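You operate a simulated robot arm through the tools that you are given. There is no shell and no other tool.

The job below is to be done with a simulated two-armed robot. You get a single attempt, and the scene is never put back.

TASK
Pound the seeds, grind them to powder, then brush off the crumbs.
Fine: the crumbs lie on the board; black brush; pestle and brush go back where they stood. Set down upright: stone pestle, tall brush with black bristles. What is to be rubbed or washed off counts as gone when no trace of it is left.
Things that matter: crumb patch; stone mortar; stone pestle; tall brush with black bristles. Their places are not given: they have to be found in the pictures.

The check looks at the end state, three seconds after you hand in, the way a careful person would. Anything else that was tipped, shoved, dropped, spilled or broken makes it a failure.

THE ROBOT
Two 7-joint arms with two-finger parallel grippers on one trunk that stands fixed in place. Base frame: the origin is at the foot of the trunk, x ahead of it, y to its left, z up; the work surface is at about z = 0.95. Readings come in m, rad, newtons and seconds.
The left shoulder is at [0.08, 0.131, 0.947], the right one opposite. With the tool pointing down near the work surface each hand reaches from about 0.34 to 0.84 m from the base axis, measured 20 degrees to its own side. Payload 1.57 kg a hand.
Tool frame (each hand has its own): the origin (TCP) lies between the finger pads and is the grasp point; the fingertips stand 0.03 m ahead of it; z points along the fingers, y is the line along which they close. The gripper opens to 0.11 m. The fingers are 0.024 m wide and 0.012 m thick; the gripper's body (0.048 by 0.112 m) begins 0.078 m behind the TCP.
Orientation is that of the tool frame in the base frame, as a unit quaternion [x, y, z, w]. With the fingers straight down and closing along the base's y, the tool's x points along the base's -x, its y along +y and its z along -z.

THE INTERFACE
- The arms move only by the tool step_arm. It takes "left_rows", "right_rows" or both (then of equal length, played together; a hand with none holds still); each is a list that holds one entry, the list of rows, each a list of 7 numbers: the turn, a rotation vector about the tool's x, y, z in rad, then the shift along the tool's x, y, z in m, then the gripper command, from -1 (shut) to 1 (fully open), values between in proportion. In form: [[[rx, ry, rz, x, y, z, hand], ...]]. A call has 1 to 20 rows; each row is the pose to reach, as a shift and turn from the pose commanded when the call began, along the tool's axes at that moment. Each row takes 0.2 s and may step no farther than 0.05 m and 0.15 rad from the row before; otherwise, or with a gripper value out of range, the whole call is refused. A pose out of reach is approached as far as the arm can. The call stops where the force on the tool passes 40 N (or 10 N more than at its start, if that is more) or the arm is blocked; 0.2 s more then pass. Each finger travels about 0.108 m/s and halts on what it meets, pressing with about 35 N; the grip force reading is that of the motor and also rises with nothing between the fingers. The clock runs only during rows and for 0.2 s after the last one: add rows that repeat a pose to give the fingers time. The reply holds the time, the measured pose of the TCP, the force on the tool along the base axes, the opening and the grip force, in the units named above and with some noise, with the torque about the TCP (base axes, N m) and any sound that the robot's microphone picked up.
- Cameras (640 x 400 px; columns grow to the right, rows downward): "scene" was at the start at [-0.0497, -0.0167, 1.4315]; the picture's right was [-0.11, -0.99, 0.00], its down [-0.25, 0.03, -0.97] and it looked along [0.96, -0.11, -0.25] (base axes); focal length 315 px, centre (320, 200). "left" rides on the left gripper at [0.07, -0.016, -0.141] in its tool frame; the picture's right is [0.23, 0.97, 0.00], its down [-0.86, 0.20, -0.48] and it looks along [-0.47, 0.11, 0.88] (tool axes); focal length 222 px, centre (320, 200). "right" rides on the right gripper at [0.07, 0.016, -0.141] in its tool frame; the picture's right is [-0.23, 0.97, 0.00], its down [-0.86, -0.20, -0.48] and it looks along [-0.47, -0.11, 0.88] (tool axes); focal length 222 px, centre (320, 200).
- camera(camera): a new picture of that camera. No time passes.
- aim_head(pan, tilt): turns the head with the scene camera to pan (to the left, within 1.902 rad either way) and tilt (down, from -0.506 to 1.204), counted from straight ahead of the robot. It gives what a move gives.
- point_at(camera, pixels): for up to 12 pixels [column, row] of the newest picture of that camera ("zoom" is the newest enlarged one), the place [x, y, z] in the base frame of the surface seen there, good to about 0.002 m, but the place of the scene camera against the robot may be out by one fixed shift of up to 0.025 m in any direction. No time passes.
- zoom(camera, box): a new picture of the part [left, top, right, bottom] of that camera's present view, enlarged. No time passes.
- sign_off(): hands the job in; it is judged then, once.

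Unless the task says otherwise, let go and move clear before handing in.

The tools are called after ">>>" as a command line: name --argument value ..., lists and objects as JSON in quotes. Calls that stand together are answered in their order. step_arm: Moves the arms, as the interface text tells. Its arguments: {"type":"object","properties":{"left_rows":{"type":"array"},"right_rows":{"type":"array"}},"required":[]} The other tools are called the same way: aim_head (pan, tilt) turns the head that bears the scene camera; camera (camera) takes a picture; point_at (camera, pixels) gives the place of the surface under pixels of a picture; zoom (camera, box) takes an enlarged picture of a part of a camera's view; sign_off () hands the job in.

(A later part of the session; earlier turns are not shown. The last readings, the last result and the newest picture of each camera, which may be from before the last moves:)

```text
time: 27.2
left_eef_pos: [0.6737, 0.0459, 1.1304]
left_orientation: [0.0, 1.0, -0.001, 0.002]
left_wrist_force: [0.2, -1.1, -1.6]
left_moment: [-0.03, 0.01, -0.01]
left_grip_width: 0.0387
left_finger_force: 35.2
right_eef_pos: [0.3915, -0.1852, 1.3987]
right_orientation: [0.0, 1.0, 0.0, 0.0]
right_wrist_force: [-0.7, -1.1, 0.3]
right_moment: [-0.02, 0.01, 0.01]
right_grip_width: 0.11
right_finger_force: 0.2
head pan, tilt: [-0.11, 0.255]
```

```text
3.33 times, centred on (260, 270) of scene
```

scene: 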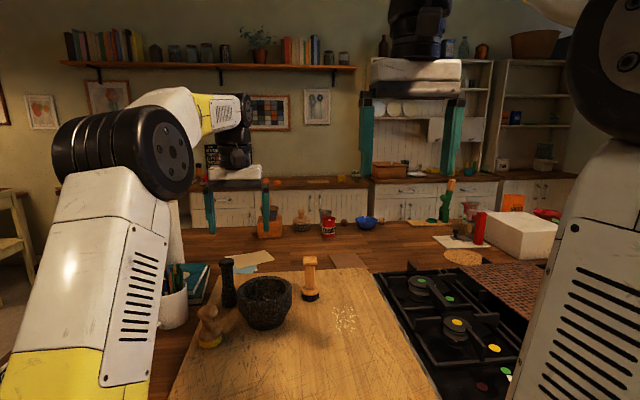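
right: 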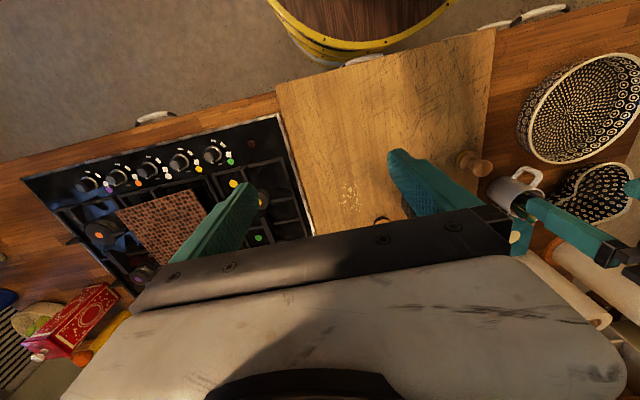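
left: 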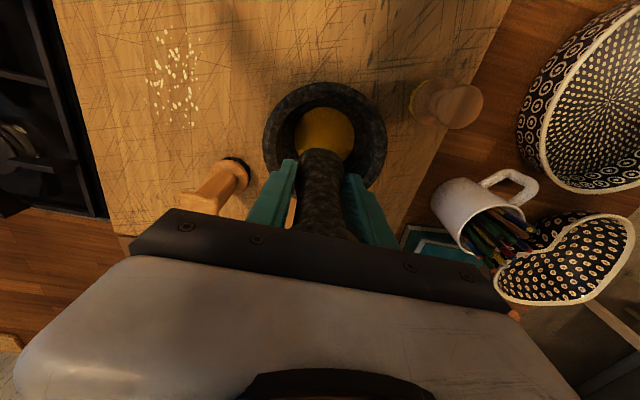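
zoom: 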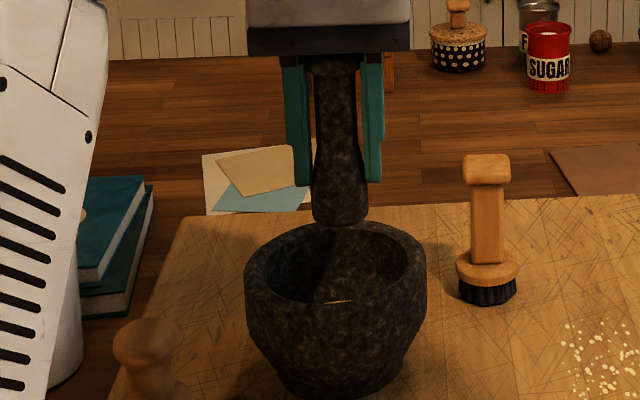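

The bowl floor is an even powder disc — no bits left — and the mortar stands where it was. Next I carry the pestle back over its original spot (TCP 0.745, 0.153).

>>> step_arm --left_rows '[[[0, 0, 0, -0.014, 0.021, 0, -1], [0, 0, 0, -0.035, 0.053, 0, -1], [0, 0, 0, -0.056, 0.085, 0, -1], [0, 0, 0, -0.0705, 0.106, 0, -1], [0, 0, 0, -0.0705, 0.106, 0, -1]]]'

>>> zoom --camera "scene" --box '[170, 190, 330, 310]'

>>> camera --camera "left"

```text
time: 28.4
left_eef_pos: [0.7458, 0.1527, 1.1276]
left_orientation: [0.001, 1.0, 0.0, 0.002]
left_wrist_force: [0.7, 0.8, -3.1]
left_moment: [0.01, 0.04, 0.02]
left_grip_width: 0.0385
left_finger_force: 35.3
right_eef_pos: [0.3915, -0.1856, 1.3992]
right_orientation: [0.0, 1.0, 0.0, -0.001]
right_wrist_force: [-0.3, -1.5, -0.7]
right_moment: [0.02, 0.01, 0.03]
right_grip_width: 0.11
right_finger_force: 0.1
head pan, tilt: [-0.11, 0.255]
```

```text
3.33 times, centred on (250, 250) of scene
```

zoom: 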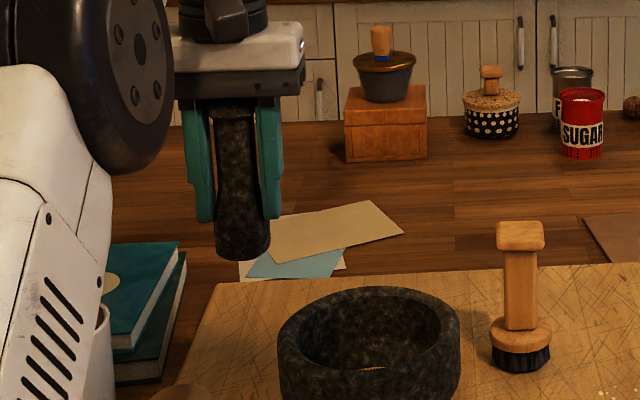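

```text
taken
```

left: 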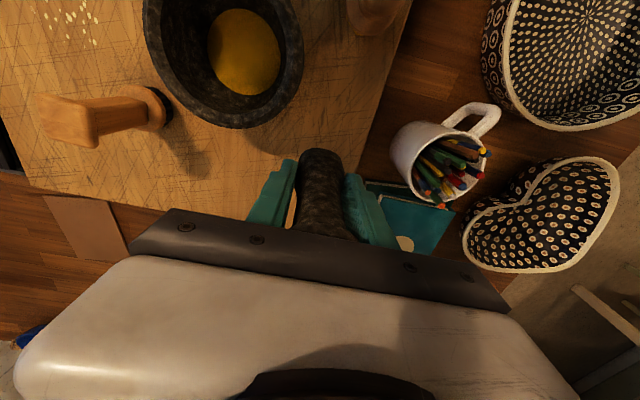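

Position matches the original (0.746, 0.153). Lowering the pestle to just above the board, then feeling for contact.

>>> step_arm --left_rows '[[[0, 0, 0, 0, 0, 0.03, -1], [0, 0, 0, 0, 0, 0.06, -1], [0, 0, 0, 0, 0, 0.09, -1], [0, 0, 0, 0, 0, 0.106, -1], [0, 0, 0, 0, 0, 0.112, -1], [0, 0, 0, 0, 0, 0.113, -1], [0, 0, 0, 0, 0, 0.113, -1]]]'

```text
time: 30.0
left_eef_pos: [0.746, 0.1517, 1.0153]
left_orientation: [0.0, 1.0, -0.001, 0.003]
left_wrist_force: [-0.3, -0.2, -1.4]
left_moment: [0.02, 0.0, 0.01]
left_grip_width: 0.0382
left_finger_force: 34.8
right_eef_pos: [0.3921, -0.1866, 1.4004]
right_orientation: [0.001, 1.0, 0.0, 0.001]
right_wrist_force: [-0.1, 0.4, 0.4]
right_moment: [-0.01, 0.01, 0.01]
right_grip_width: 0.1099
right_finger_force: 0.0
head pan, tilt: [-0.11, 0.255]
```

Not touching yet (z 1.015). I'll go down in 0.7 mm steps.

>>> step_arm --left_rows '[[[0, 0, 0, 0, 0, 0.0008, -1], [0, 0, 0, 0, 0, 0.0016, -1], [0, 0, 0, 0, 0, 0.0024, -1], [0, 0, 0, 0, 0, 0.0024, -1]]]'

```text
time: 31.0
left_eef_pos: [0.7449, 0.1533, 1.0147]
left_orientation: [0.0, 1.0, 0.0, 0.003]
left_wrist_force: [-0.4, 0.2, -3.4]
left_moment: [0.0, 0.04, -0.05]
left_grip_width: 0.0383
left_finger_force: 34.8
right_eef_pos: [0.3913, -0.1866, 1.3991]
right_orientation: [0.0, 1.0, 0.0, 0.0]
right_wrist_force: [-0.6, -0.2, -0.2]
right_moment: [-0.02, -0.03, -0.01]
right_grip_width: 0.1102
right_finger_force: 0.0
head pan, tilt: [-0.11, 0.255]
```

Still only the weight. Two more small steps.

>>> step_arm --left_rows '[[[0, 0, 0, 0, 0, 0.0007, -1], [0, 0, 0, 0, 0, 0.0014, -1], [0, 0, 0, 0, 0, 0.0014, -1]]]'

>>> zoom --camera "scene" --box '[190, 250, 270, 310]'

```text
time: 31.8
left_eef_pos: [0.7451, 0.1533, 1.0137]
left_orientation: [0.0, 1.0, -0.001, 0.003]
left_wrist_force: [0.6, -0.6, -2.0]
left_moment: [0.0, 0.01, 0.01]
left_grip_width: 0.0383
left_finger_force: 35.5
right_eef_pos: [0.3915, -0.187, 1.3997]
right_orientation: [0.0, 1.0, 0.0, 0.0]
right_wrist_force: [0.1, 0.4, -0.1]
right_moment: [-0.04, -0.03, -0.03]
right_grip_width: 0.1099
right_finger_force: 0.0
head pan, tilt: [-0.11, 0.255]
```

```text
6.67 times, centred on (230, 280) of scene
```

zoom: 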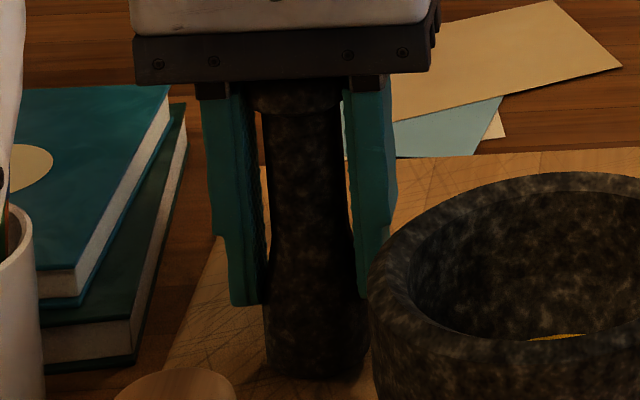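

The pestle's bottom is at zoom row 378 versus 385 originally, so about 2–3 mm to go. Continuing down.

>>> step_arm --left_rows '[[[0, 0, 0, 0, 0, 0.0007, -1], [0, 0, 0, 0, 0, 0.0014, -1], [0, 0, 0, 0, 0, 0.0018, -1], [0, 0, 0, 0, 0, 0.0018, -1]]]'

```text
time: 32.8
left_eef_pos: [0.7452, 0.1532, 1.0129]
left_orientation: [0.001, 1.0, 0.0, 0.003]
left_wrist_force: [-0.4, 0.4, -0.1]
left_moment: [-0.04, 0.08, -0.01]
left_grip_width: 0.038
left_finger_force: 35.3
right_eef_pos: [0.3906, -0.1852, 1.3992]
right_orientation: [-0.001, 1.0, 0.001, 0.0]
right_wrist_force: [1.2, -0.4, 0.4]
right_moment: [0.01, -0.02, 0.0]
right_grip_width: 0.11
right_finger_force: 0.1
head pan, tilt: [-0.11, 0.255]
```

The weight is now being taken by the board (force near 0). One tiny step more to seat it.

>>> step_arm --left_rows '[[[0, 0, 0, 0, 0, 0.0006, -1], [0, 0, 0, 0, 0, 0.0006, -1]]]'

>>> zoom --camera "scene" --box '[190, 250, 270, 310]'

```text
time: 33.4
left_eef_pos: [0.7458, 0.1537, 1.0109]
left_orientation: [0.0, 1.0, -0.001, 0.003]
left_wrist_force: [-1.4, -1.1, 8.2]
left_moment: [-0.04, 0.18, 0.0]
left_grip_width: 0.0382
left_finger_force: 35.0
right_eef_pos: [0.391, -0.1858, 1.3992]
right_orientation: [0.0, 1.0, 0.0, 0.0]
right_wrist_force: [0.4, -1.3, -0.5]
right_moment: [-0.01, 0.01, 0.0]
right_grip_width: 0.1097
right_finger_force: 0.0
head pan, tilt: [-0.11, 0.255]
```

```text
6.67 times, centred on (230, 280) of scene
```

zoom: 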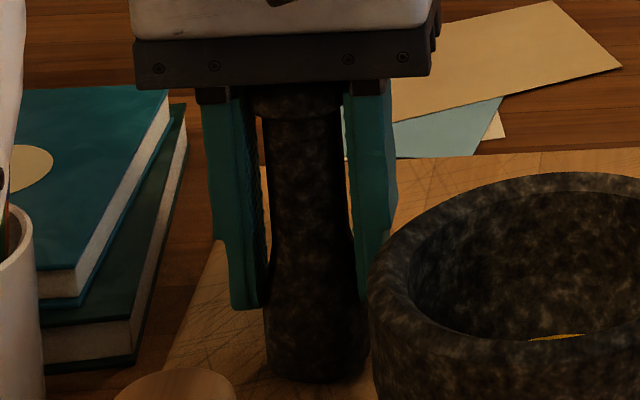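

The pestle is seated (about 8 N upward). Opening the fingers gradually and looking.

>>> step_arm --left_rows '[[[0, 0, 0, 0, 0, 0, -0.25], [0, 0, 0, 0, 0, 0, -0.15], [0, 0, 0, 0, 0, 0, 0.05], [0, 0, 0, 0, 0, 0, 0.3], [0, 0, 0, 0, 0, 0, 0.4], [0, 0, 0, 0, 0, 0, 0.4]]]'

>>> zoom --camera "scene" --box '[190, 250, 270, 310]'

>>> camera --camera "left"

```text
time: 34.8
left_eef_pos: [0.7445, 0.1539, 1.0103]
left_orientation: [0.0, 1.0, -0.001, 0.002]
left_wrist_force: [0.7, -0.1, 0.8]
left_moment: [-0.01, 0.02, -0.03]
left_grip_width: 0.0768
left_finger_force: 0.0
right_eef_pos: [0.3914, -0.1852, 1.4001]
right_orientation: [0.0, 1.0, -0.001, 0.001]
right_wrist_force: [-0.2, -0.1, 0.8]
right_moment: [0.01, 0.02, 0.0]
right_grip_width: 0.1102
right_finger_force: 0.0
head pan, tilt: [-0.11, 0.255]
```

```text
6.67 times, centred on (230, 280) of scene
```

zoom: 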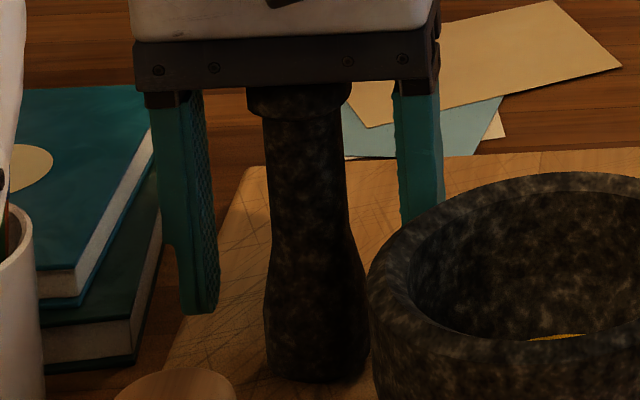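

```text
taken
```

left: 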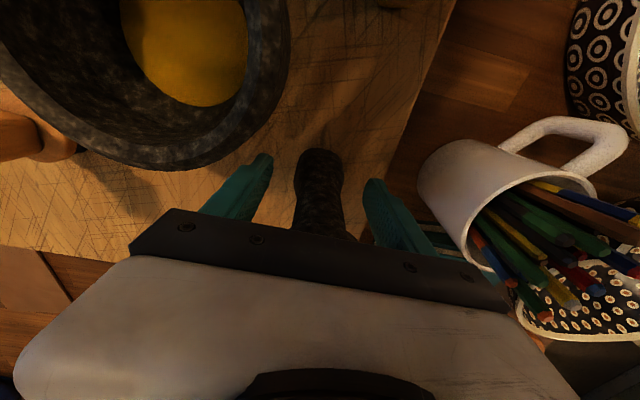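

The pestle stands upright in its place (base at zoom 265–370 versus 262–368 originally). Raising the left hand straight up and clear.

>>> step_arm --left_rows '[[[0, 0, 0, 0, 0, -0.02, 0.4], [0, 0, 0, 0, 0, -0.05, 0.4], [0, 0, 0, 0, 0, -0.09, 0.4], [0, 0, 0, 0, 0, -0.125, 0.4], [0, 0, 0, 0.03, 0, -0.15, 0.4], [0, 0, 0, 0.07, 0.01, -0.17, 0.4], [0, 0, 0, 0.11, 0.02, -0.19, 0.4], [0, 0, 0, 0.15, 0.03, -0.21, 0.4], [0, 0, 0, 0.19, 0.035, -0.23, 0.4], [0, 0, 0, 0.22, 0.04, -0.25, 0.4], [0, 0, 0, 0.22, 0.04, -0.25, 0.4]]]'

>>> camera --camera "left"

>>> camera --camera "scene"

>>> zoom --camera "scene" --box '[190, 250, 270, 310]'

```text
time: 37.2
left_eef_pos: [0.5242, 0.1928, 1.2618]
left_orientation: [0.0, 1.0, 0.0, 0.003]
left_wrist_force: [0.7, 0.8, 0.9]
left_moment: [0.0, -0.02, -0.03]
left_grip_width: 0.077
left_finger_force: 0.2
right_eef_pos: [0.3902, -0.1867, 1.3992]
right_orientation: [0.001, 1.0, -0.001, 0.0]
right_wrist_force: [0.4, -0.4, -0.1]
right_moment: [-0.01, 0.01, -0.02]
right_grip_width: 0.1101
right_finger_force: 0.1
head pan, tilt: [-0.11, 0.255]
```

```text
taken
```

left: 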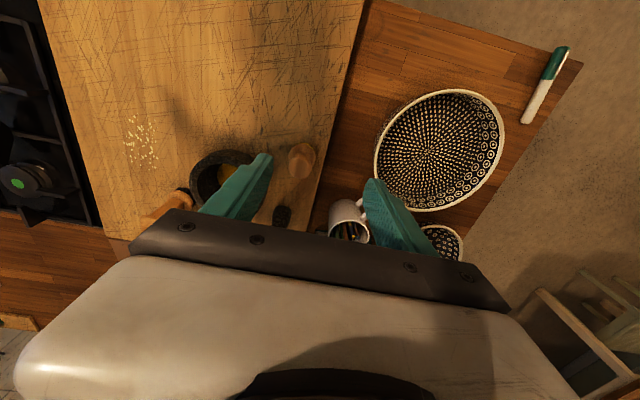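

```text
taken
```

scene: 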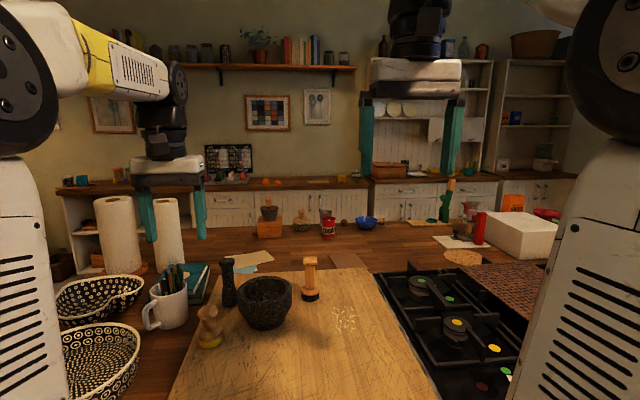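

```text
6.67 times, centred on (230, 280) of scene
```

zoom: 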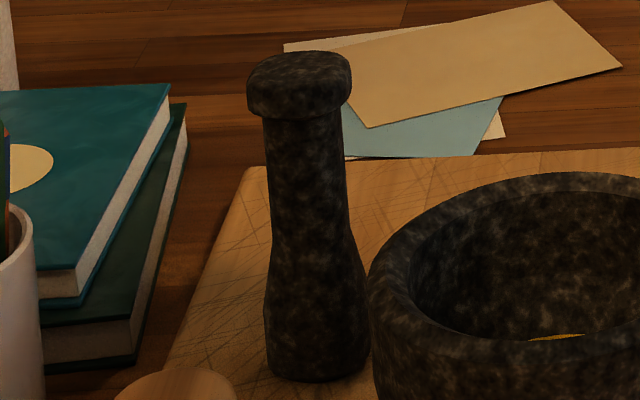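

The pestle is back, upright, within a millimetre or two. Now the right hand goes toward the brush: to about (0.70,-0.07,1.19), above everything.

>>> step_arm --right_rows '[[[0, 0, 0, -0.03, 0.012, 0.02, 1], [0, 0, 0, -0.06, 0.024, 0.04, 1], [0, 0, 0, -0.09, 0.036, 0.06, 1], [0, 0, 0, -0.12, 0.048, 0.08, 1], [0, 0, 0, -0.15, 0.06, 0.1, 1], [0, 0, 0, -0.18, 0.072, 0.12, 1], [0, 0, 0, -0.21, 0.084, 0.145, 1], [0, 0, 0, -0.24, 0.096, 0.17, 1], [0, 0, 0, -0.275, 0.108, 0.19, 1], [0, 0, 0, -0.309, 0.118, 0.21, 1], [0, 0, 0, -0.309, 0.118, 0.21, 1]]]'

>>> camera --camera "right"

>>> zoom --camera "right" --box '[220, 70, 420, 230]'

```text
time: 39.6
left_eef_pos: [0.5264, 0.1928, 1.2594]
left_orientation: [0.0, 1.0, -0.002, 0.003]
left_wrist_force: [0.8, 0.1, -0.2]
left_moment: [-0.03, -0.01, 0.01]
left_grip_width: 0.0768
left_finger_force: 0.0
right_eef_pos: [0.6998, -0.0687, 1.1869]
right_orientation: [0.0, 1.0, 0.0, 0.001]
right_wrist_force: [-0.3, -0.1, -0.1]
right_moment: [0.01, -0.02, -0.02]
right_grip_width: 0.11
right_finger_force: 0.0
head pan, tilt: [-0.11, 0.255]
```

```text
taken
```

right: 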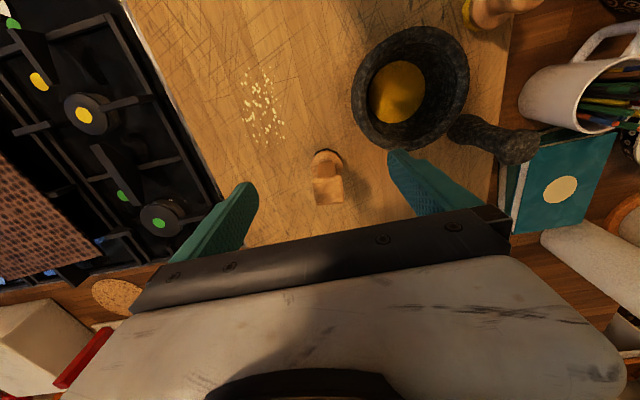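

```text
2.50 times, centred on (320, 150) of right
```

zoom: 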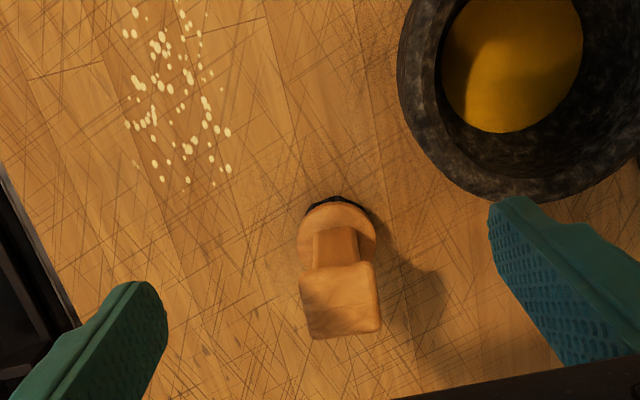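

The brush's square handle top shows at zoom (341,300), nearly between the fingers; crumbs at zoom (175,95). Measuring the brush and the crumb extents.

>>> point_at --camera "zoom" --pixels '[[305, 277], [370, 267], [376, 326], [313, 333], [341, 300], [335, 245], [315, 245], [357, 245], [300, 245], [375, 240], [335, 213], [335, 199]]'

>>> point_at --camera "zoom" --pixels '[[135, 12], [180, 3], [127, 125], [155, 163], [188, 180], [228, 170], [212, 75], [200, 40], [222, 90], [135, 165], [215, 185], [175, 95]]'

>>> zoom --camera "right" --box '[200, 40, 330, 170]'

```text
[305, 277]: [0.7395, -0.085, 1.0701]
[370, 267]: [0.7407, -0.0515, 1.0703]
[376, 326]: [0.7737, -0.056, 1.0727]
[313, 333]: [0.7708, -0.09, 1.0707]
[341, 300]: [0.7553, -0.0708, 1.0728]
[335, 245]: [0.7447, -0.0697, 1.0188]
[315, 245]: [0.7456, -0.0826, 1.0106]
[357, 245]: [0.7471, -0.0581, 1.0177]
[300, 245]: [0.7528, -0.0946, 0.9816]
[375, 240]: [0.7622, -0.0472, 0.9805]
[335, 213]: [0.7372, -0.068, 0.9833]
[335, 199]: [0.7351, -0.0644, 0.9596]
```

```text
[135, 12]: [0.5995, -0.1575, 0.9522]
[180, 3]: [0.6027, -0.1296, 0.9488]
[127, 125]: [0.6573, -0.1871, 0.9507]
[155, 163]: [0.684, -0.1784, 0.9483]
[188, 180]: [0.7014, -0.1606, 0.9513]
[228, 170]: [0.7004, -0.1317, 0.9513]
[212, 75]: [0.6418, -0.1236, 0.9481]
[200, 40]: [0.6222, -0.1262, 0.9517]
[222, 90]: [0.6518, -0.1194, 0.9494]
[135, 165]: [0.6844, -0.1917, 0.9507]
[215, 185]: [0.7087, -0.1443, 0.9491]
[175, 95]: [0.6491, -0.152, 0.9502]
```

```text
3.08 times, centred on (265, 105) of right
```

zoom: 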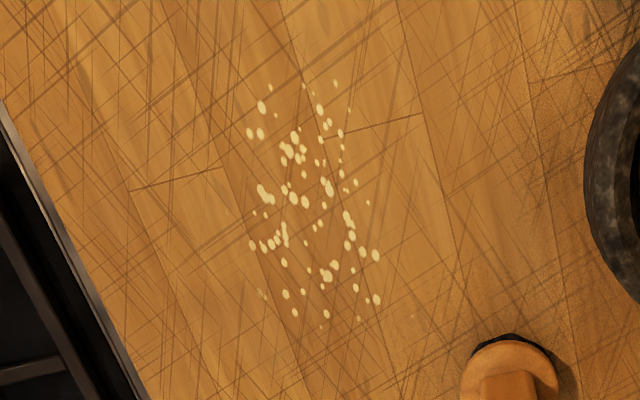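

Brush axis is near (0.7565,-0.0705), top plate about 0.034 m square turned about 5°; crumbs span x 0.597–0.712, y −0.195…−0.117. I'll go above the brush with a small yaw match, tips just above the plate, and check.

>>> step_arm --right_rows '[[[0, 0, 0.03, -0.03, -0.001, 0.02, 0.8], [0, 0, 0.06, -0.0567, -0.002, 0.05, 0.5], [0, 0, 0.09, -0.0567, -0.002, 0.075, 0.45], [0, 0, 0.09, -0.0567, -0.002, 0.075, 0.45]]]'

>>> camera --camera "right"

>>> zoom --camera "right" --box '[220, 110, 420, 240]'

>>> zoom --camera "scene" --box '[250, 220, 370, 310]'

```text
time: 40.6
left_eef_pos: [0.5263, 0.1942, 1.2613]
left_orientation: [0.0, 1.0, -0.001, 0.003]
left_wrist_force: [-0.3, 0.0, -0.2]
left_moment: [0.0, 0.01, 0.0]
left_grip_width: 0.0769
left_finger_force: 0.1
right_eef_pos: [0.7548, -0.067, 1.1138]
right_orientation: [0.046, 0.999, 0.0, -0.001]
right_wrist_force: [-0.8, -0.3, 0.1]
right_moment: [0.0, 0.04, 0.01]
right_grip_width: 0.0797
right_finger_force: 0.0
head pan, tilt: [-0.11, 0.255]
```

```text
taken
```

right: 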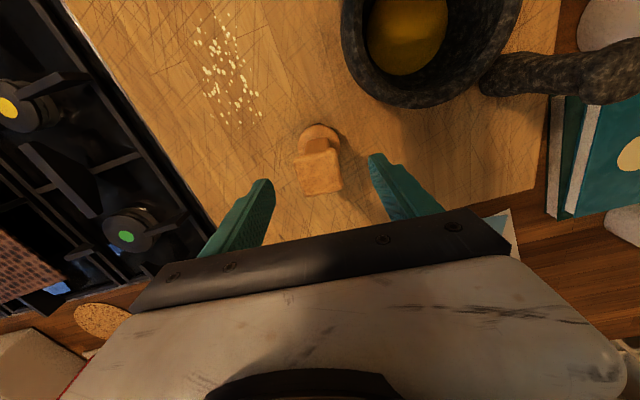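

```text
3.08 times, centred on (320, 175) of right
```

zoom: 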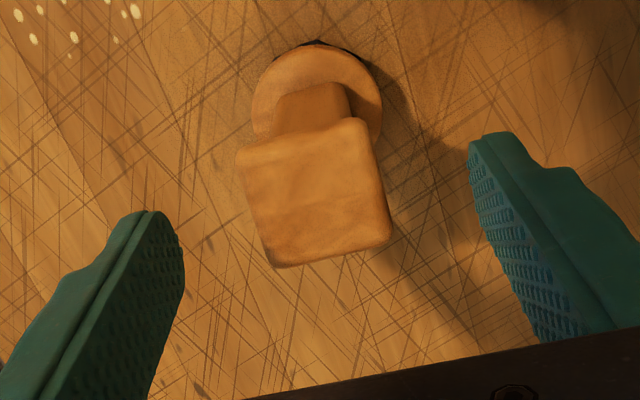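

```text
4.44 times, centred on (310, 265) of scene
```

zoom: 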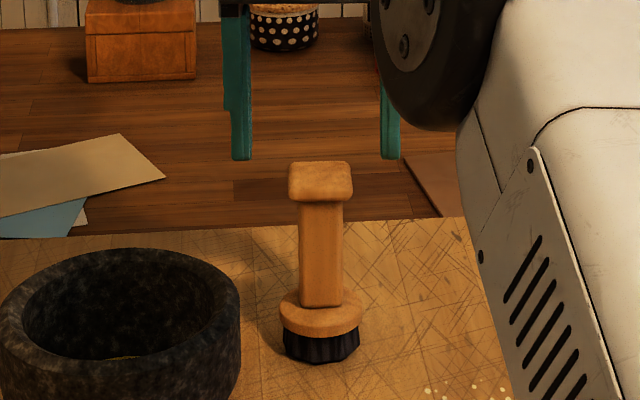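

The plate's edges line up with the fingers. Measuring the plate corners again from this view to centre exactly.

>>> point_at --camera "right" --pixels '[[294.5, 160], [331.5, 150.5], [341, 186.5], [306, 194.5], [317.6, 172.7], [318, 143], [318, 150], [300, 140], [338, 138]]'

```text
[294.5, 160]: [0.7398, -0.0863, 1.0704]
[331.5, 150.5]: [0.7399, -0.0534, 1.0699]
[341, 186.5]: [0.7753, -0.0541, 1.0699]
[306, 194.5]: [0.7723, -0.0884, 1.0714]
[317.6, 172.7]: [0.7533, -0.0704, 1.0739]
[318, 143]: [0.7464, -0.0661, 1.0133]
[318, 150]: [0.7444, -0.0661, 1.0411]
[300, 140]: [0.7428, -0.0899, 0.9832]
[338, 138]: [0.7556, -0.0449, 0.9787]
```

Plate centre is (0.757,-0.0705) while the hand reads y −0.067, so I shift 3.5 mm to the right and lower to TCP z ≈ 1.06.

>>> step_arm --right_rows '[[[0, 0, 0, -0.0013, -0.0034, 0.005, 0.45], [0, 0, 0, -0.0013, -0.0034, 0.03, 0.45], [0, 0, 0, -0.0013, -0.0034, 0.052, 0.45], [0, 0, 0, -0.0013, -0.0034, 0.052, 0.45]]]'

>>> zoom --camera "right" --box '[220, 110, 420, 240]'

>>> zoom --camera "scene" --box '[250, 220, 370, 310]'

```text
time: 41.6
left_eef_pos: [0.5264, 0.1926, 1.262]
left_orientation: [0.0, 1.0, 0.0, 0.002]
left_wrist_force: [0.2, 0.3, -0.8]
left_moment: [0.02, 0.02, 0.0]
left_grip_width: 0.0769
left_finger_force: 0.1
right_eef_pos: [0.7567, -0.0731, 1.0607]
right_orientation: [0.045, 0.999, -0.001, 0.0]
right_wrist_force: [0.0, 0.2, 0.4]
right_moment: [-0.01, 0.01, 0.02]
right_grip_width: 0.0799
right_finger_force: 0.1
head pan, tilt: [-0.11, 0.255]
```

```text
3.08 times, centred on (320, 175) of right
```

zoom: 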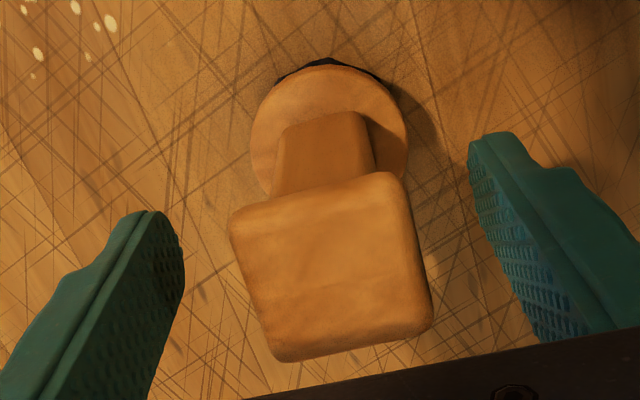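

```text
4.44 times, centred on (310, 265) of scene
```

zoom: 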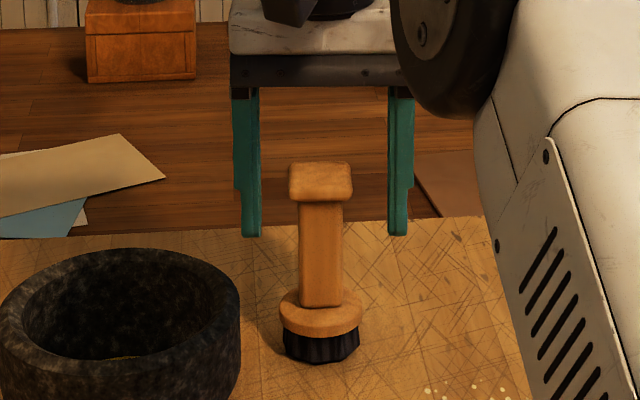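

The plate is between the fingers, within a millimetre or so of centre. Closing the right gripper.

>>> step_arm --right_rows '[[[0, 0, 0, 0, 0, 0, 0.1], [0, 0, 0, 0, 0, 0, -0.2], [0, 0, 0, 0, 0, 0, -0.6], [0, 0, 0, 0, 0, 0, -1], [0, 0, 0, 0, 0, 0, -1], [0, 0, 0, 0, 0, 0, -1]]]'

>>> zoom --camera "right" --box '[220, 110, 420, 240]'

>>> zoom --camera "scene" --box '[250, 220, 370, 310]'

```text
time: 43.0
left_eef_pos: [0.5262, 0.1935, 1.2621]
left_orientation: [0.0, 1.0, 0.0, 0.002]
left_wrist_force: [0.9, -0.3, 0.7]
left_moment: [-0.01, 0.01, 0.0]
left_grip_width: 0.0771
left_finger_force: 0.1
right_eef_pos: [0.7579, -0.0728, 1.0592]
right_orientation: [0.045, 0.999, 0.001, 0.0]
right_wrist_force: [0.3, 0.8, 0.6]
right_moment: [0.02, -0.06, 0.02]
right_grip_width: 0.0397
right_finger_force: 35.1
head pan, tilt: [-0.11, 0.255]
```

```text
3.08 times, centred on (320, 175) of right
```

zoom: 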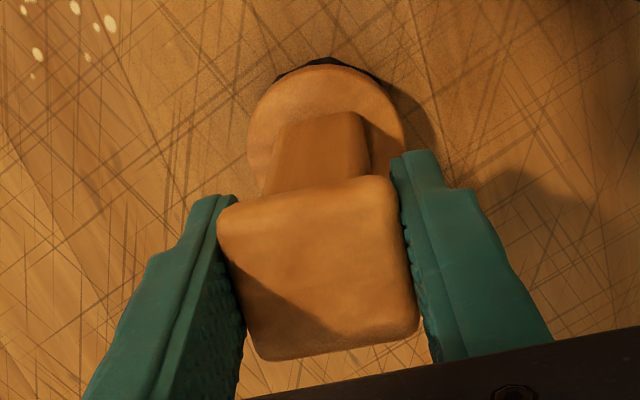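

```text
4.44 times, centred on (310, 265) of scene
```

zoom: 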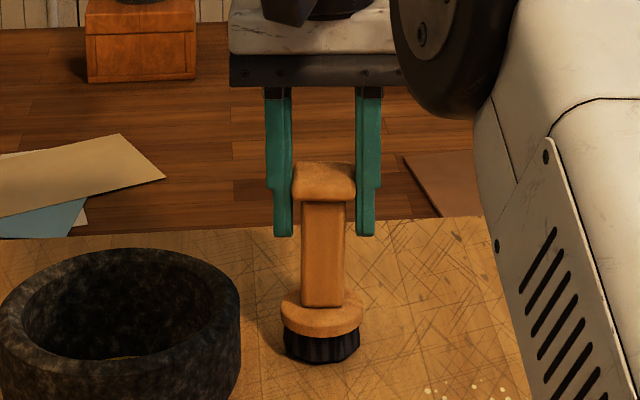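

The brush is gripped (0.0397 m, 35 N). Lifting 4 cm, turning the yaw back, and carrying it over to the near edge of the crumbs at (0.595,-0.10).

>>> step_arm --right_rows '[[[0, 0, 0, 0, 0, -0.01, -1], [0, 0, 0, 0, 0, -0.04, -1], [0, 0, -0.03, 0.03, -0.008, -0.04, -1], [0, 0, -0.06, 0.07, -0.018, -0.04, -1], [0, 0, -0.09, 0.115, -0.03, -0.04, -1], [0, 0, -0.09, 0.1589, -0.0418, -0.04, -1], [0, 0, -0.09, 0.1589, -0.0418, -0.04, -1]]]'

>>> camera --camera "right"

>>> zoom --camera "scene" --box '[250, 220, 410, 340]'

```text
time: 44.6
left_eef_pos: [0.5248, 0.193, 1.2613]
left_orientation: [0.0, 1.0, -0.001, 0.003]
left_wrist_force: [0.0, -1.0, -1.3]
left_moment: [-0.02, 0.0, 0.0]
left_grip_width: 0.0768
left_finger_force: 0.1
right_eef_pos: [0.5959, -0.1005, 1.1023]
right_orientation: [0.0, 1.0, -0.001, 0.0]
right_wrist_force: [0.0, 0.1, -0.2]
right_moment: [0.0, -0.03, 0.02]
right_grip_width: 0.0392
right_finger_force: 35.2
head pan, tilt: [-0.11, 0.255]
```

```text
taken
```

right: 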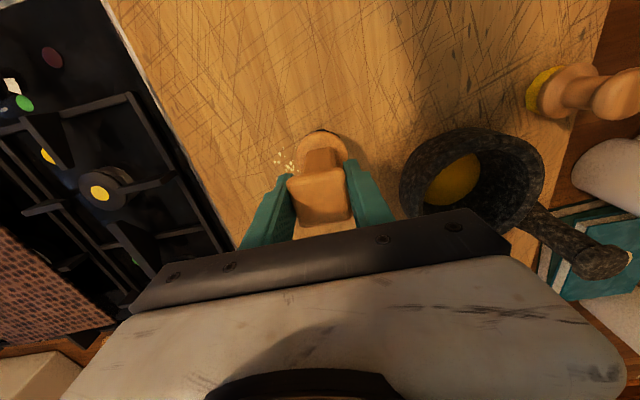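

```text
3.33 times, centred on (330, 280) of scene
```

zoom: 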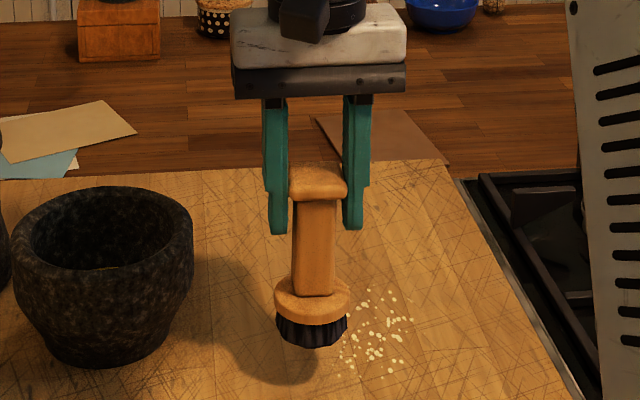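

The brush hangs straight over (0.596,-0.10). Lowering to the board and feeling for contact.

>>> step_arm --right_rows '[[[0, 0, 0, 0, 0, 0.02, -1], [0, 0, 0, 0, 0, 0.036, -1], [0, 0, 0, 0, 0, 0.039, -1], [0, 0, 0, 0, 0, 0.04, -1], [0, 0, 0, 0, 0, 0.0408, -1], [0, 0, 0, 0, 0, 0.0408, -1]]]'

>>> zoom --camera "scene" --box '[250, 220, 410, 340]'

```text
time: 46.0
left_eef_pos: [0.5262, 0.1936, 1.2615]
left_orientation: [0.0, 1.0, 0.0, 0.003]
left_wrist_force: [-0.4, 0.4, 0.1]
left_moment: [-0.01, 0.0, 0.02]
left_grip_width: 0.0773
left_finger_force: 0.0
right_eef_pos: [0.5981, -0.0999, 1.0619]
right_orientation: [0.0, 1.0, 0.0, 0.001]
right_wrist_force: [0.1, 0.6, -0.6]
right_moment: [0.03, -0.01, 0.0]
right_grip_width: 0.0394
right_finger_force: 35.0
head pan, tilt: [-0.11, 0.255]
```

```text
3.33 times, centred on (330, 280) of scene
```

zoom: 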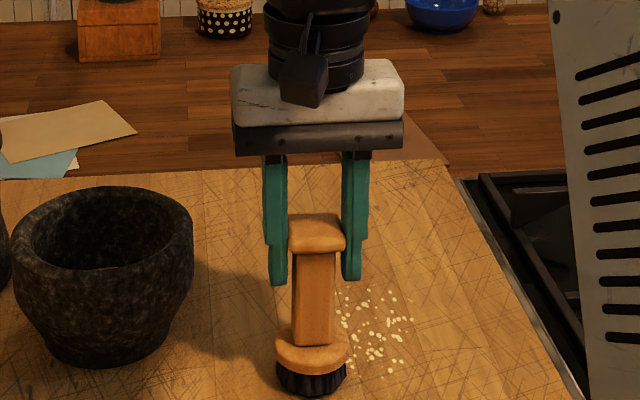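

Not yet in contact. Going down in half-millimetre steps.

>>> step_arm --right_rows '[[[0, 0, 0, 0, 0, 0.0006, -1], [0, 0, 0, 0, 0, 0.0012, -1], [0, 0, 0, 0, 0, 0.0012, -1]]]'

```text
time: 46.8
left_eef_pos: [0.5254, 0.1928, 1.2605]
left_orientation: [0.0, 1.0, -0.001, 0.002]
left_wrist_force: [0.1, -0.4, -1.2]
left_moment: [-0.01, 0.01, -0.02]
left_grip_width: 0.0771
left_finger_force: 0.1
right_eef_pos: [0.5964, -0.1011, 1.0598]
right_orientation: [-0.001, 1.0, 0.0, 0.0]
right_wrist_force: [-1.8, 2.2, 13.1]
right_moment: [-0.01, 0.18, -0.06]
right_grip_width: 0.0395
right_finger_force: 35.2
head pan, tilt: [-0.11, 0.255]
```

Contact with about 13 N. I'll ease slightly and do a first stroke in −y and back, one lane over, then look.

>>> step_arm --right_rows '[[[0, 0, 0, 0, -0.02, -0.0004, -1], [0, 0, 0, 0, -0.045, -0.0004, -1], [0, 0, 0, 0, -0.075, -0.0004, -1], [0, 0, 0, 0, -0.105, -0.0004, -1], [0, 0, 0, -0.018, -0.105, -0.0004, -1], [0, 0, 0, -0.018, -0.075, -0.0004, -1], [0, 0, 0, -0.018, -0.045, -0.0004, -1], [0, 0, 0, -0.018, -0.02, -0.0004, -1], [0, 0, 0, -0.018, 0, -0.0004, -1]]]'

>>> zoom --camera "scene" --box '[250, 220, 410, 340]'

>>> camera --camera "right"

```text
time: 48.8
left_eef_pos: [0.5254, 0.1927, 1.2614]
left_orientation: [0.0, 1.0, -0.001, 0.002]
left_wrist_force: [0.6, 0.8, 0.0]
left_moment: [0.02, -0.03, 0.0]
left_grip_width: 0.0771
left_finger_force: 0.0
right_eef_pos: [0.6133, -0.1003, 1.0631]
right_orientation: [-0.001, 1.0, 0.0, 0.0]
right_wrist_force: [0.1, 0.2, -0.8]
right_moment: [0.01, -0.03, 0.01]
right_grip_width: 0.0396
right_finger_force: 34.8
head pan, tilt: [-0.11, 0.255]
```

```text
3.33 times, centred on (330, 280) of scene
```

zoom: 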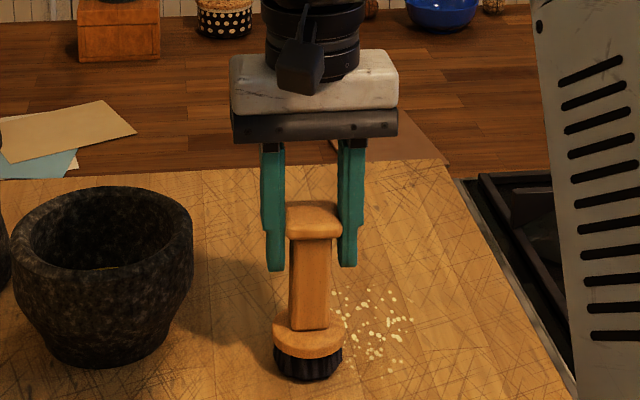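

```text
taken
```

right: 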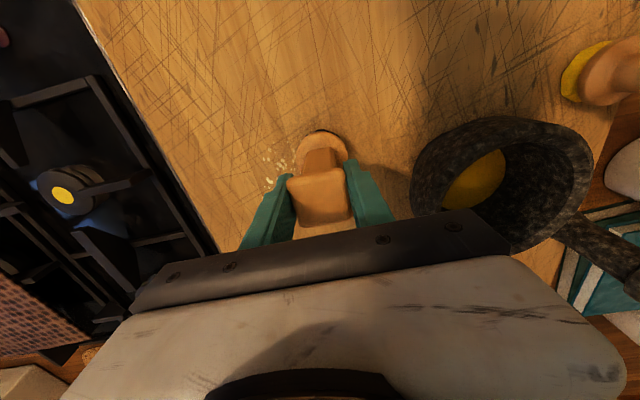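

The contact was lost along the way (force −0.8), crumbs look mostly unchanged. I'll press down until the force reads around 10–15 N again.

>>> step_arm --right_rows '[[[0, 0, 0, 0, 0, 0.0005, -1], [0, 0, 0, 0, 0, 0.001, -1], [0, 0, 0, 0, 0, 0.001, -1]]]'

```text
time: 49.6
left_eef_pos: [0.5262, 0.1928, 1.2607]
left_orientation: [0.0, 1.0, -0.001, 0.002]
left_wrist_force: [0.0, 0.3, -0.6]
left_moment: [0.01, 0.02, 0.03]
left_grip_width: 0.0771
left_finger_force: 0.0
right_eef_pos: [0.6142, -0.1019, 1.0604]
right_orientation: [0.0, 1.0, 0.0, -0.001]
right_wrist_force: [-0.9, 0.4, -1.6]
right_moment: [-0.02, -0.03, -0.04]
right_grip_width: 0.0395
right_finger_force: 35.3
head pan, tilt: [-0.11, 0.255]
```

>>> step_arm --right_rows '[[[0, 0, 0, 0, 0, 0.0005, -1], [0, 0, 0, 0, 0, 0.001, -1], [0, 0, 0, 0, 0, 0.001, -1]]]'

```text
time: 50.4
left_eef_pos: [0.524, 0.1922, 1.2619]
left_orientation: [0.001, 1.0, -0.001, 0.003]
left_wrist_force: [0.4, -0.2, -1.6]
left_moment: [-0.05, 0.01, -0.02]
left_grip_width: 0.0769
left_finger_force: 0.1
right_eef_pos: [0.6144, -0.1017, 1.0597]
right_orientation: [0.0, 1.0, 0.0, 0.002]
right_wrist_force: [-0.3, 1.1, 15.5]
right_moment: [-0.18, 0.05, -0.01]
right_grip_width: 0.0394
right_finger_force: 35.6
head pan, tilt: [-0.11, 0.255]
```

15.5 N now. One stroke toward −y at this level, then read the force.

>>> step_arm --right_rows '[[[0, 0, 0, 0, -0.02, 0, -1], [0, 0, 0, 0, -0.045, 0, -1], [0, 0, 0, 0, -0.075, 0, -1], [0, 0, 0, 0, -0.1, 0, -1]]]'

>>> zoom --camera "scene" --box '[250, 220, 410, 340]'

>>> zoom --camera "right" --box '[220, 90, 420, 240]'

```text
time: 51.4
left_eef_pos: [0.5253, 0.1919, 1.2602]
left_orientation: [0.0, 1.0, 0.0, 0.003]
left_wrist_force: [1.4, -0.3, 0.1]
left_moment: [0.0, -0.04, -0.01]
left_grip_width: 0.0773
left_finger_force: 0.0
right_eef_pos: [0.6111, -0.2018, 1.0577]
right_orientation: [0.001, 1.0, -0.001, -0.001]
right_wrist_force: [-0.3, 1.1, 3.0]
right_moment: [0.07, 0.05, 0.02]
right_grip_width: 0.0397
right_finger_force: 35.2
head pan, tilt: [-0.11, 0.255]
```

```text
3.33 times, centred on (330, 280) of scene
```

zoom: 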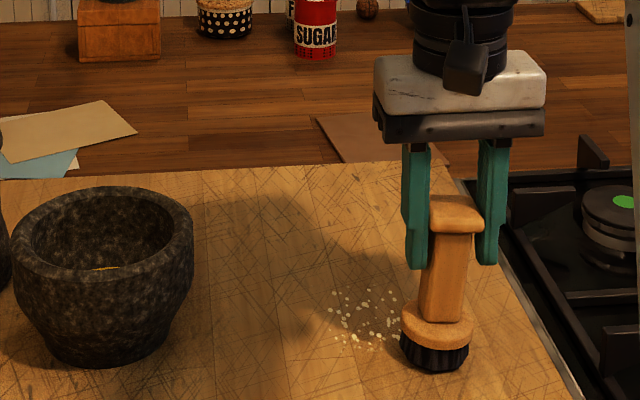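

```text
2.67 times, centred on (320, 165) of right
```

zoom: 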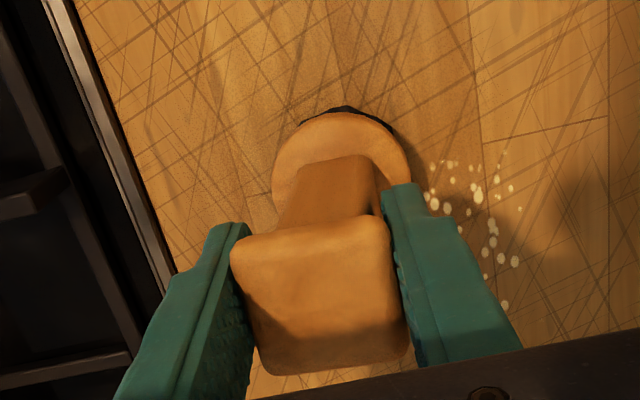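

The near crumbs have gone along that lane (rows below 350 in scene zoom are clean), and contact is still 3 N. Continuing: press 0.5 mm more and sweep two more lanes.

>>> step_arm --right_rows '[[[0, 0, 0, -0.01, 0, 0.0005, -1], [0, 0, 0, -0.015, 0.01, 0.0006, -1], [0, 0, 0, -0.015, 0.035, 0.0006, -1], [0, 0, 0, -0.015, 0.06, 0.0006, -1], [0, 0, 0, -0.015, 0.085, 0.0006, -1], [0, 0, 0, -0.015, 0.1, 0.0006, -1], [0, 0, 0, -0.03, 0.1, 0.0007, -1], [0, 0, 0, -0.03, 0.08, 0.0007, -1], [0, 0, 0, -0.03, 0.055, 0.0007, -1], [0, 0, 0, -0.03, 0.03, 0.0007, -1], [0, 0, 0, -0.03, 0, 0.0007, -1]]]'

>>> zoom --camera "scene" --box '[250, 220, 410, 340]'

>>> zoom --camera "right" --box '[220, 90, 420, 240]'

```text
time: 53.8
left_eef_pos: [0.5253, 0.1931, 1.2618]
left_orientation: [0.0, 1.0, 0.0, 0.002]
left_wrist_force: [0.0, 0.3, -0.4]
left_moment: [-0.04, 0.02, 0.0]
left_grip_width: 0.0768
left_finger_force: 0.0
right_eef_pos: [0.6449, -0.2014, 1.0553]
right_orientation: [0.0, 1.0, 0.0, 0.0]
right_wrist_force: [0.2, -0.9, 2.3]
right_moment: [-0.04, 0.0, 0.01]
right_grip_width: 0.0393
right_finger_force: 35.3
head pan, tilt: [-0.11, 0.255]
```

```text
3.33 times, centred on (330, 280) of scene
```

zoom: 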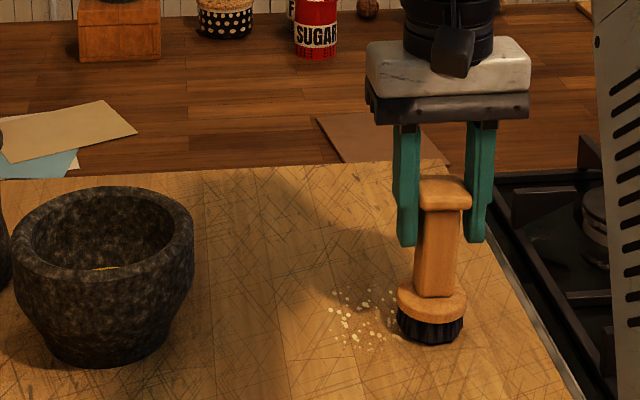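

```text
2.67 times, centred on (320, 165) of right
```

zoom: 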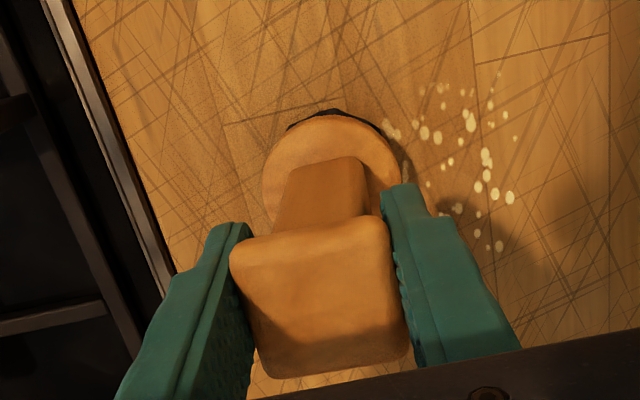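

The last two lanes were too light to clear much; crumbs remain at right zoom (385–515, 85–250). The brush creeps up a little in the grip, so I press again to about 15 N before the next stroke.

>>> step_arm --right_rows '[[[0, 0, 0, 0, 0, 0.0006, -1], [0, 0, 0, 0, 0, 0.0012, -1], [0, 0, 0, 0, 0, 0.0012, -1]]]'

```text
time: 54.6
left_eef_pos: [0.5268, 0.1943, 1.2614]
left_orientation: [0.0, 1.0, 0.0, 0.002]
left_wrist_force: [-0.1, 0.4, 0.7]
left_moment: [0.03, 0.01, 0.02]
left_grip_width: 0.0768
left_finger_force: 0.0
right_eef_pos: [0.6446, -0.2015, 1.0565]
right_orientation: [0.0, 1.0, -0.001, 0.0]
right_wrist_force: [0.8, -0.8, 5.2]
right_moment: [-0.24, -0.06, 0.04]
right_grip_width: 0.039
right_finger_force: 35.2
head pan, tilt: [-0.11, 0.255]
```

Only 5 N with a moment of −0.24, suggesting the brush leans in the grip. Let me look closely.

>>> zoom --camera "scene" --box '[330, 230, 410, 330]'

>>> zoom --camera "right" --box '[270, 110, 390, 240]'

```text
4.00 times, centred on (370, 280) of scene
```

zoom: 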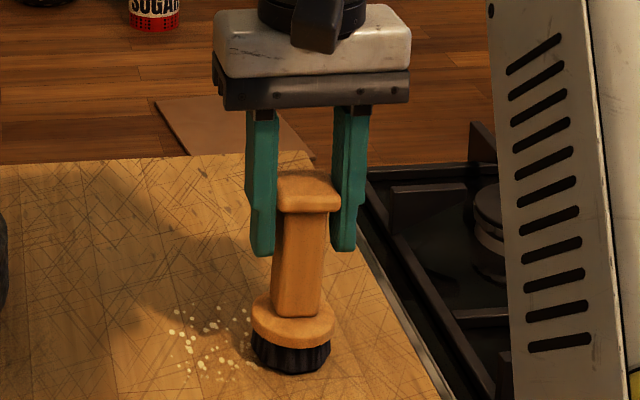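

```text
3.08 times, centred on (330, 175) of right
```

zoom: 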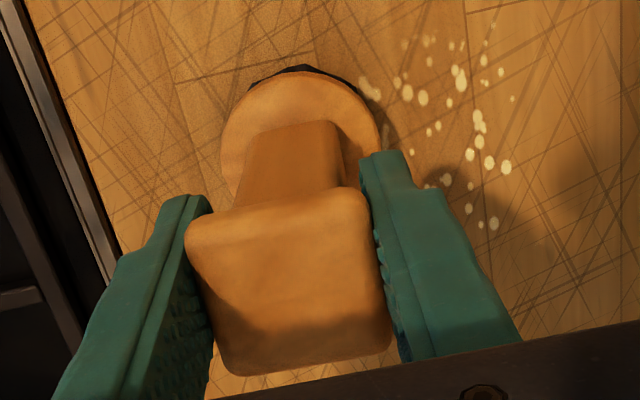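

The brush leans a few degrees with its bottom trailing, still held well. I'll press a bit more and stroke toward +y at x ≈ 0.645, with slightly increasing depth.

>>> step_arm --right_rows '[[[0, 0, 0, 0, 0, 0.0008, -1], [0, 0, 0, 0, 0.015, 0.001, -1], [0, 0, 0, 0, 0.03, 0.0012, -1], [0, 0, 0, 0, 0.05, 0.0014, -1], [0, 0, 0, 0, 0.07, 0.0016, -1], [0, 0, 0, 0, 0.09, 0.0018, -1], [0, 0, 0, 0, 0.1, 0.0018, -1]]]'

>>> zoom --camera "scene" --box '[250, 220, 410, 340]'

>>> zoom --camera "right" --box '[200, 90, 420, 240]'

```text
time: 56.2
left_eef_pos: [0.5253, 0.1923, 1.2615]
left_orientation: [0.0, 1.0, -0.001, 0.002]
left_wrist_force: [0.2, 0.4, 0.3]
left_moment: [0.02, 0.02, 0.0]
left_grip_width: 0.077
left_finger_force: 0.0
right_eef_pos: [0.6448, -0.1006, 1.0542]
right_orientation: [0.001, 1.0, 0.001, 0.0]
right_wrist_force: [-2.5, -6.5, 18.8]
right_moment: [-0.4, 0.13, 0.02]
right_grip_width: 0.0396
right_finger_force: 35.2
head pan, tilt: [-0.11, 0.255]
```

```text
3.33 times, centred on (330, 280) of scene
```

zoom: 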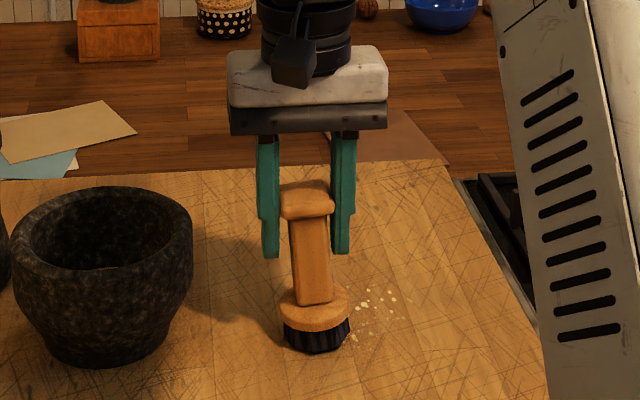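

```text
2.67 times, centred on (310, 165) of right
```

zoom: 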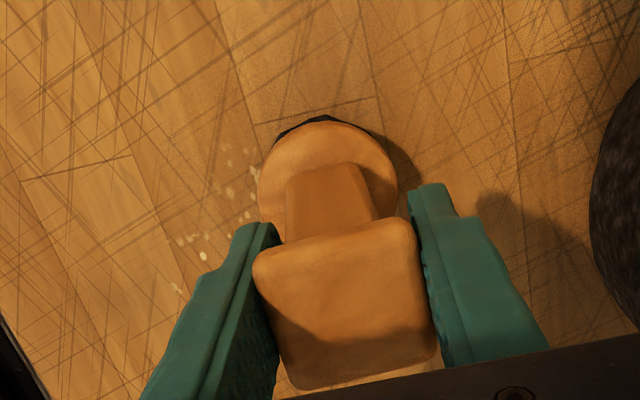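

That stroke worked: most of the lane is clean, force 19 N. Next lane: shift to x ≈ 0.662 and stroke toward −y.

>>> step_arm --right_rows '[[[0, 0, 0, -0.01, 0, 0, -1], [0, 0, 0, -0.017, -0.01, 0, -1], [0, 0, 0, -0.017, -0.025, 0.0002, -1], [0, 0, 0, -0.017, -0.045, 0.0004, -1], [0, 0, 0, -0.017, -0.065, 0.0006, -1], [0, 0, 0, -0.017, -0.085, 0.0008, -1], [0, 0, 0, -0.017, -0.1, 0.0008, -1]]]'

>>> zoom --camera "scene" --box '[250, 220, 410, 340]'

>>> zoom --camera "right" --box '[220, 90, 440, 240]'

```text
time: 57.8
left_eef_pos: [0.5253, 0.1932, 1.2612]
left_orientation: [0.0, 1.0, -0.001, 0.003]
left_wrist_force: [0.7, 0.9, -0.3]
left_moment: [0.02, 0.0, 0.03]
left_grip_width: 0.0773
left_finger_force: 0.0
right_eef_pos: [0.6623, -0.2026, 1.0515]
right_orientation: [0.0, 1.0, 0.0, 0.0]
right_wrist_force: [-0.7, 0.5, -0.7]
right_moment: [-0.04, 0.02, -0.01]
right_grip_width: 0.0394
right_finger_force: 35.4
head pan, tilt: [-0.11, 0.255]
```

```text
3.33 times, centred on (330, 280) of scene
```

zoom: 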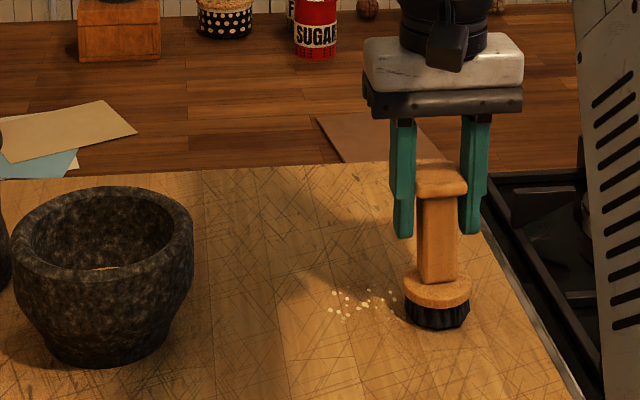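

```text
2.67 times, centred on (330, 165) of right
```

zoom: 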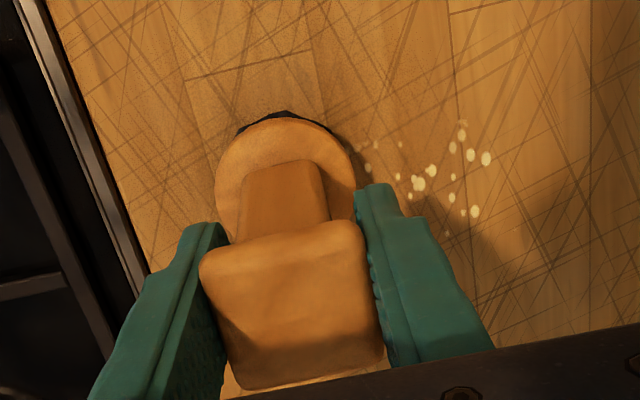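

Only a small cluster is left (scene zoom (330–400, 290–320)), but contact ended. Pressing again at x ≈ 0.68.

>>> step_arm --right_rows '[[[0, 0, 0, -0.008, 0, 0.0004, -1], [0, 0, 0, -0.016, 0, 0.0008, -1], [0, 0, 0, -0.016, 0, 0.0014, -1], [0, 0, 0, -0.016, 0, 0.002, -1], [0, 0, 0, -0.016, 0, 0.002, -1]]]'

```text
time: 59.0
left_eef_pos: [0.5258, 0.1929, 1.2605]
left_orientation: [0.0, 1.0, -0.001, 0.003]
left_wrist_force: [-0.1, -0.2, 0.6]
left_moment: [-0.01, 0.01, 0.0]
left_grip_width: 0.0771
left_finger_force: 0.0
right_eef_pos: [0.678, -0.2029, 1.0523]
right_orientation: [0.001, 1.0, 0.0, 0.0]
right_wrist_force: [0.3, -0.9, 0.0]
right_moment: [-0.03, 0.01, 0.01]
right_grip_width: 0.039
right_finger_force: 35.1
head pan, tilt: [-0.11, 0.255]
```

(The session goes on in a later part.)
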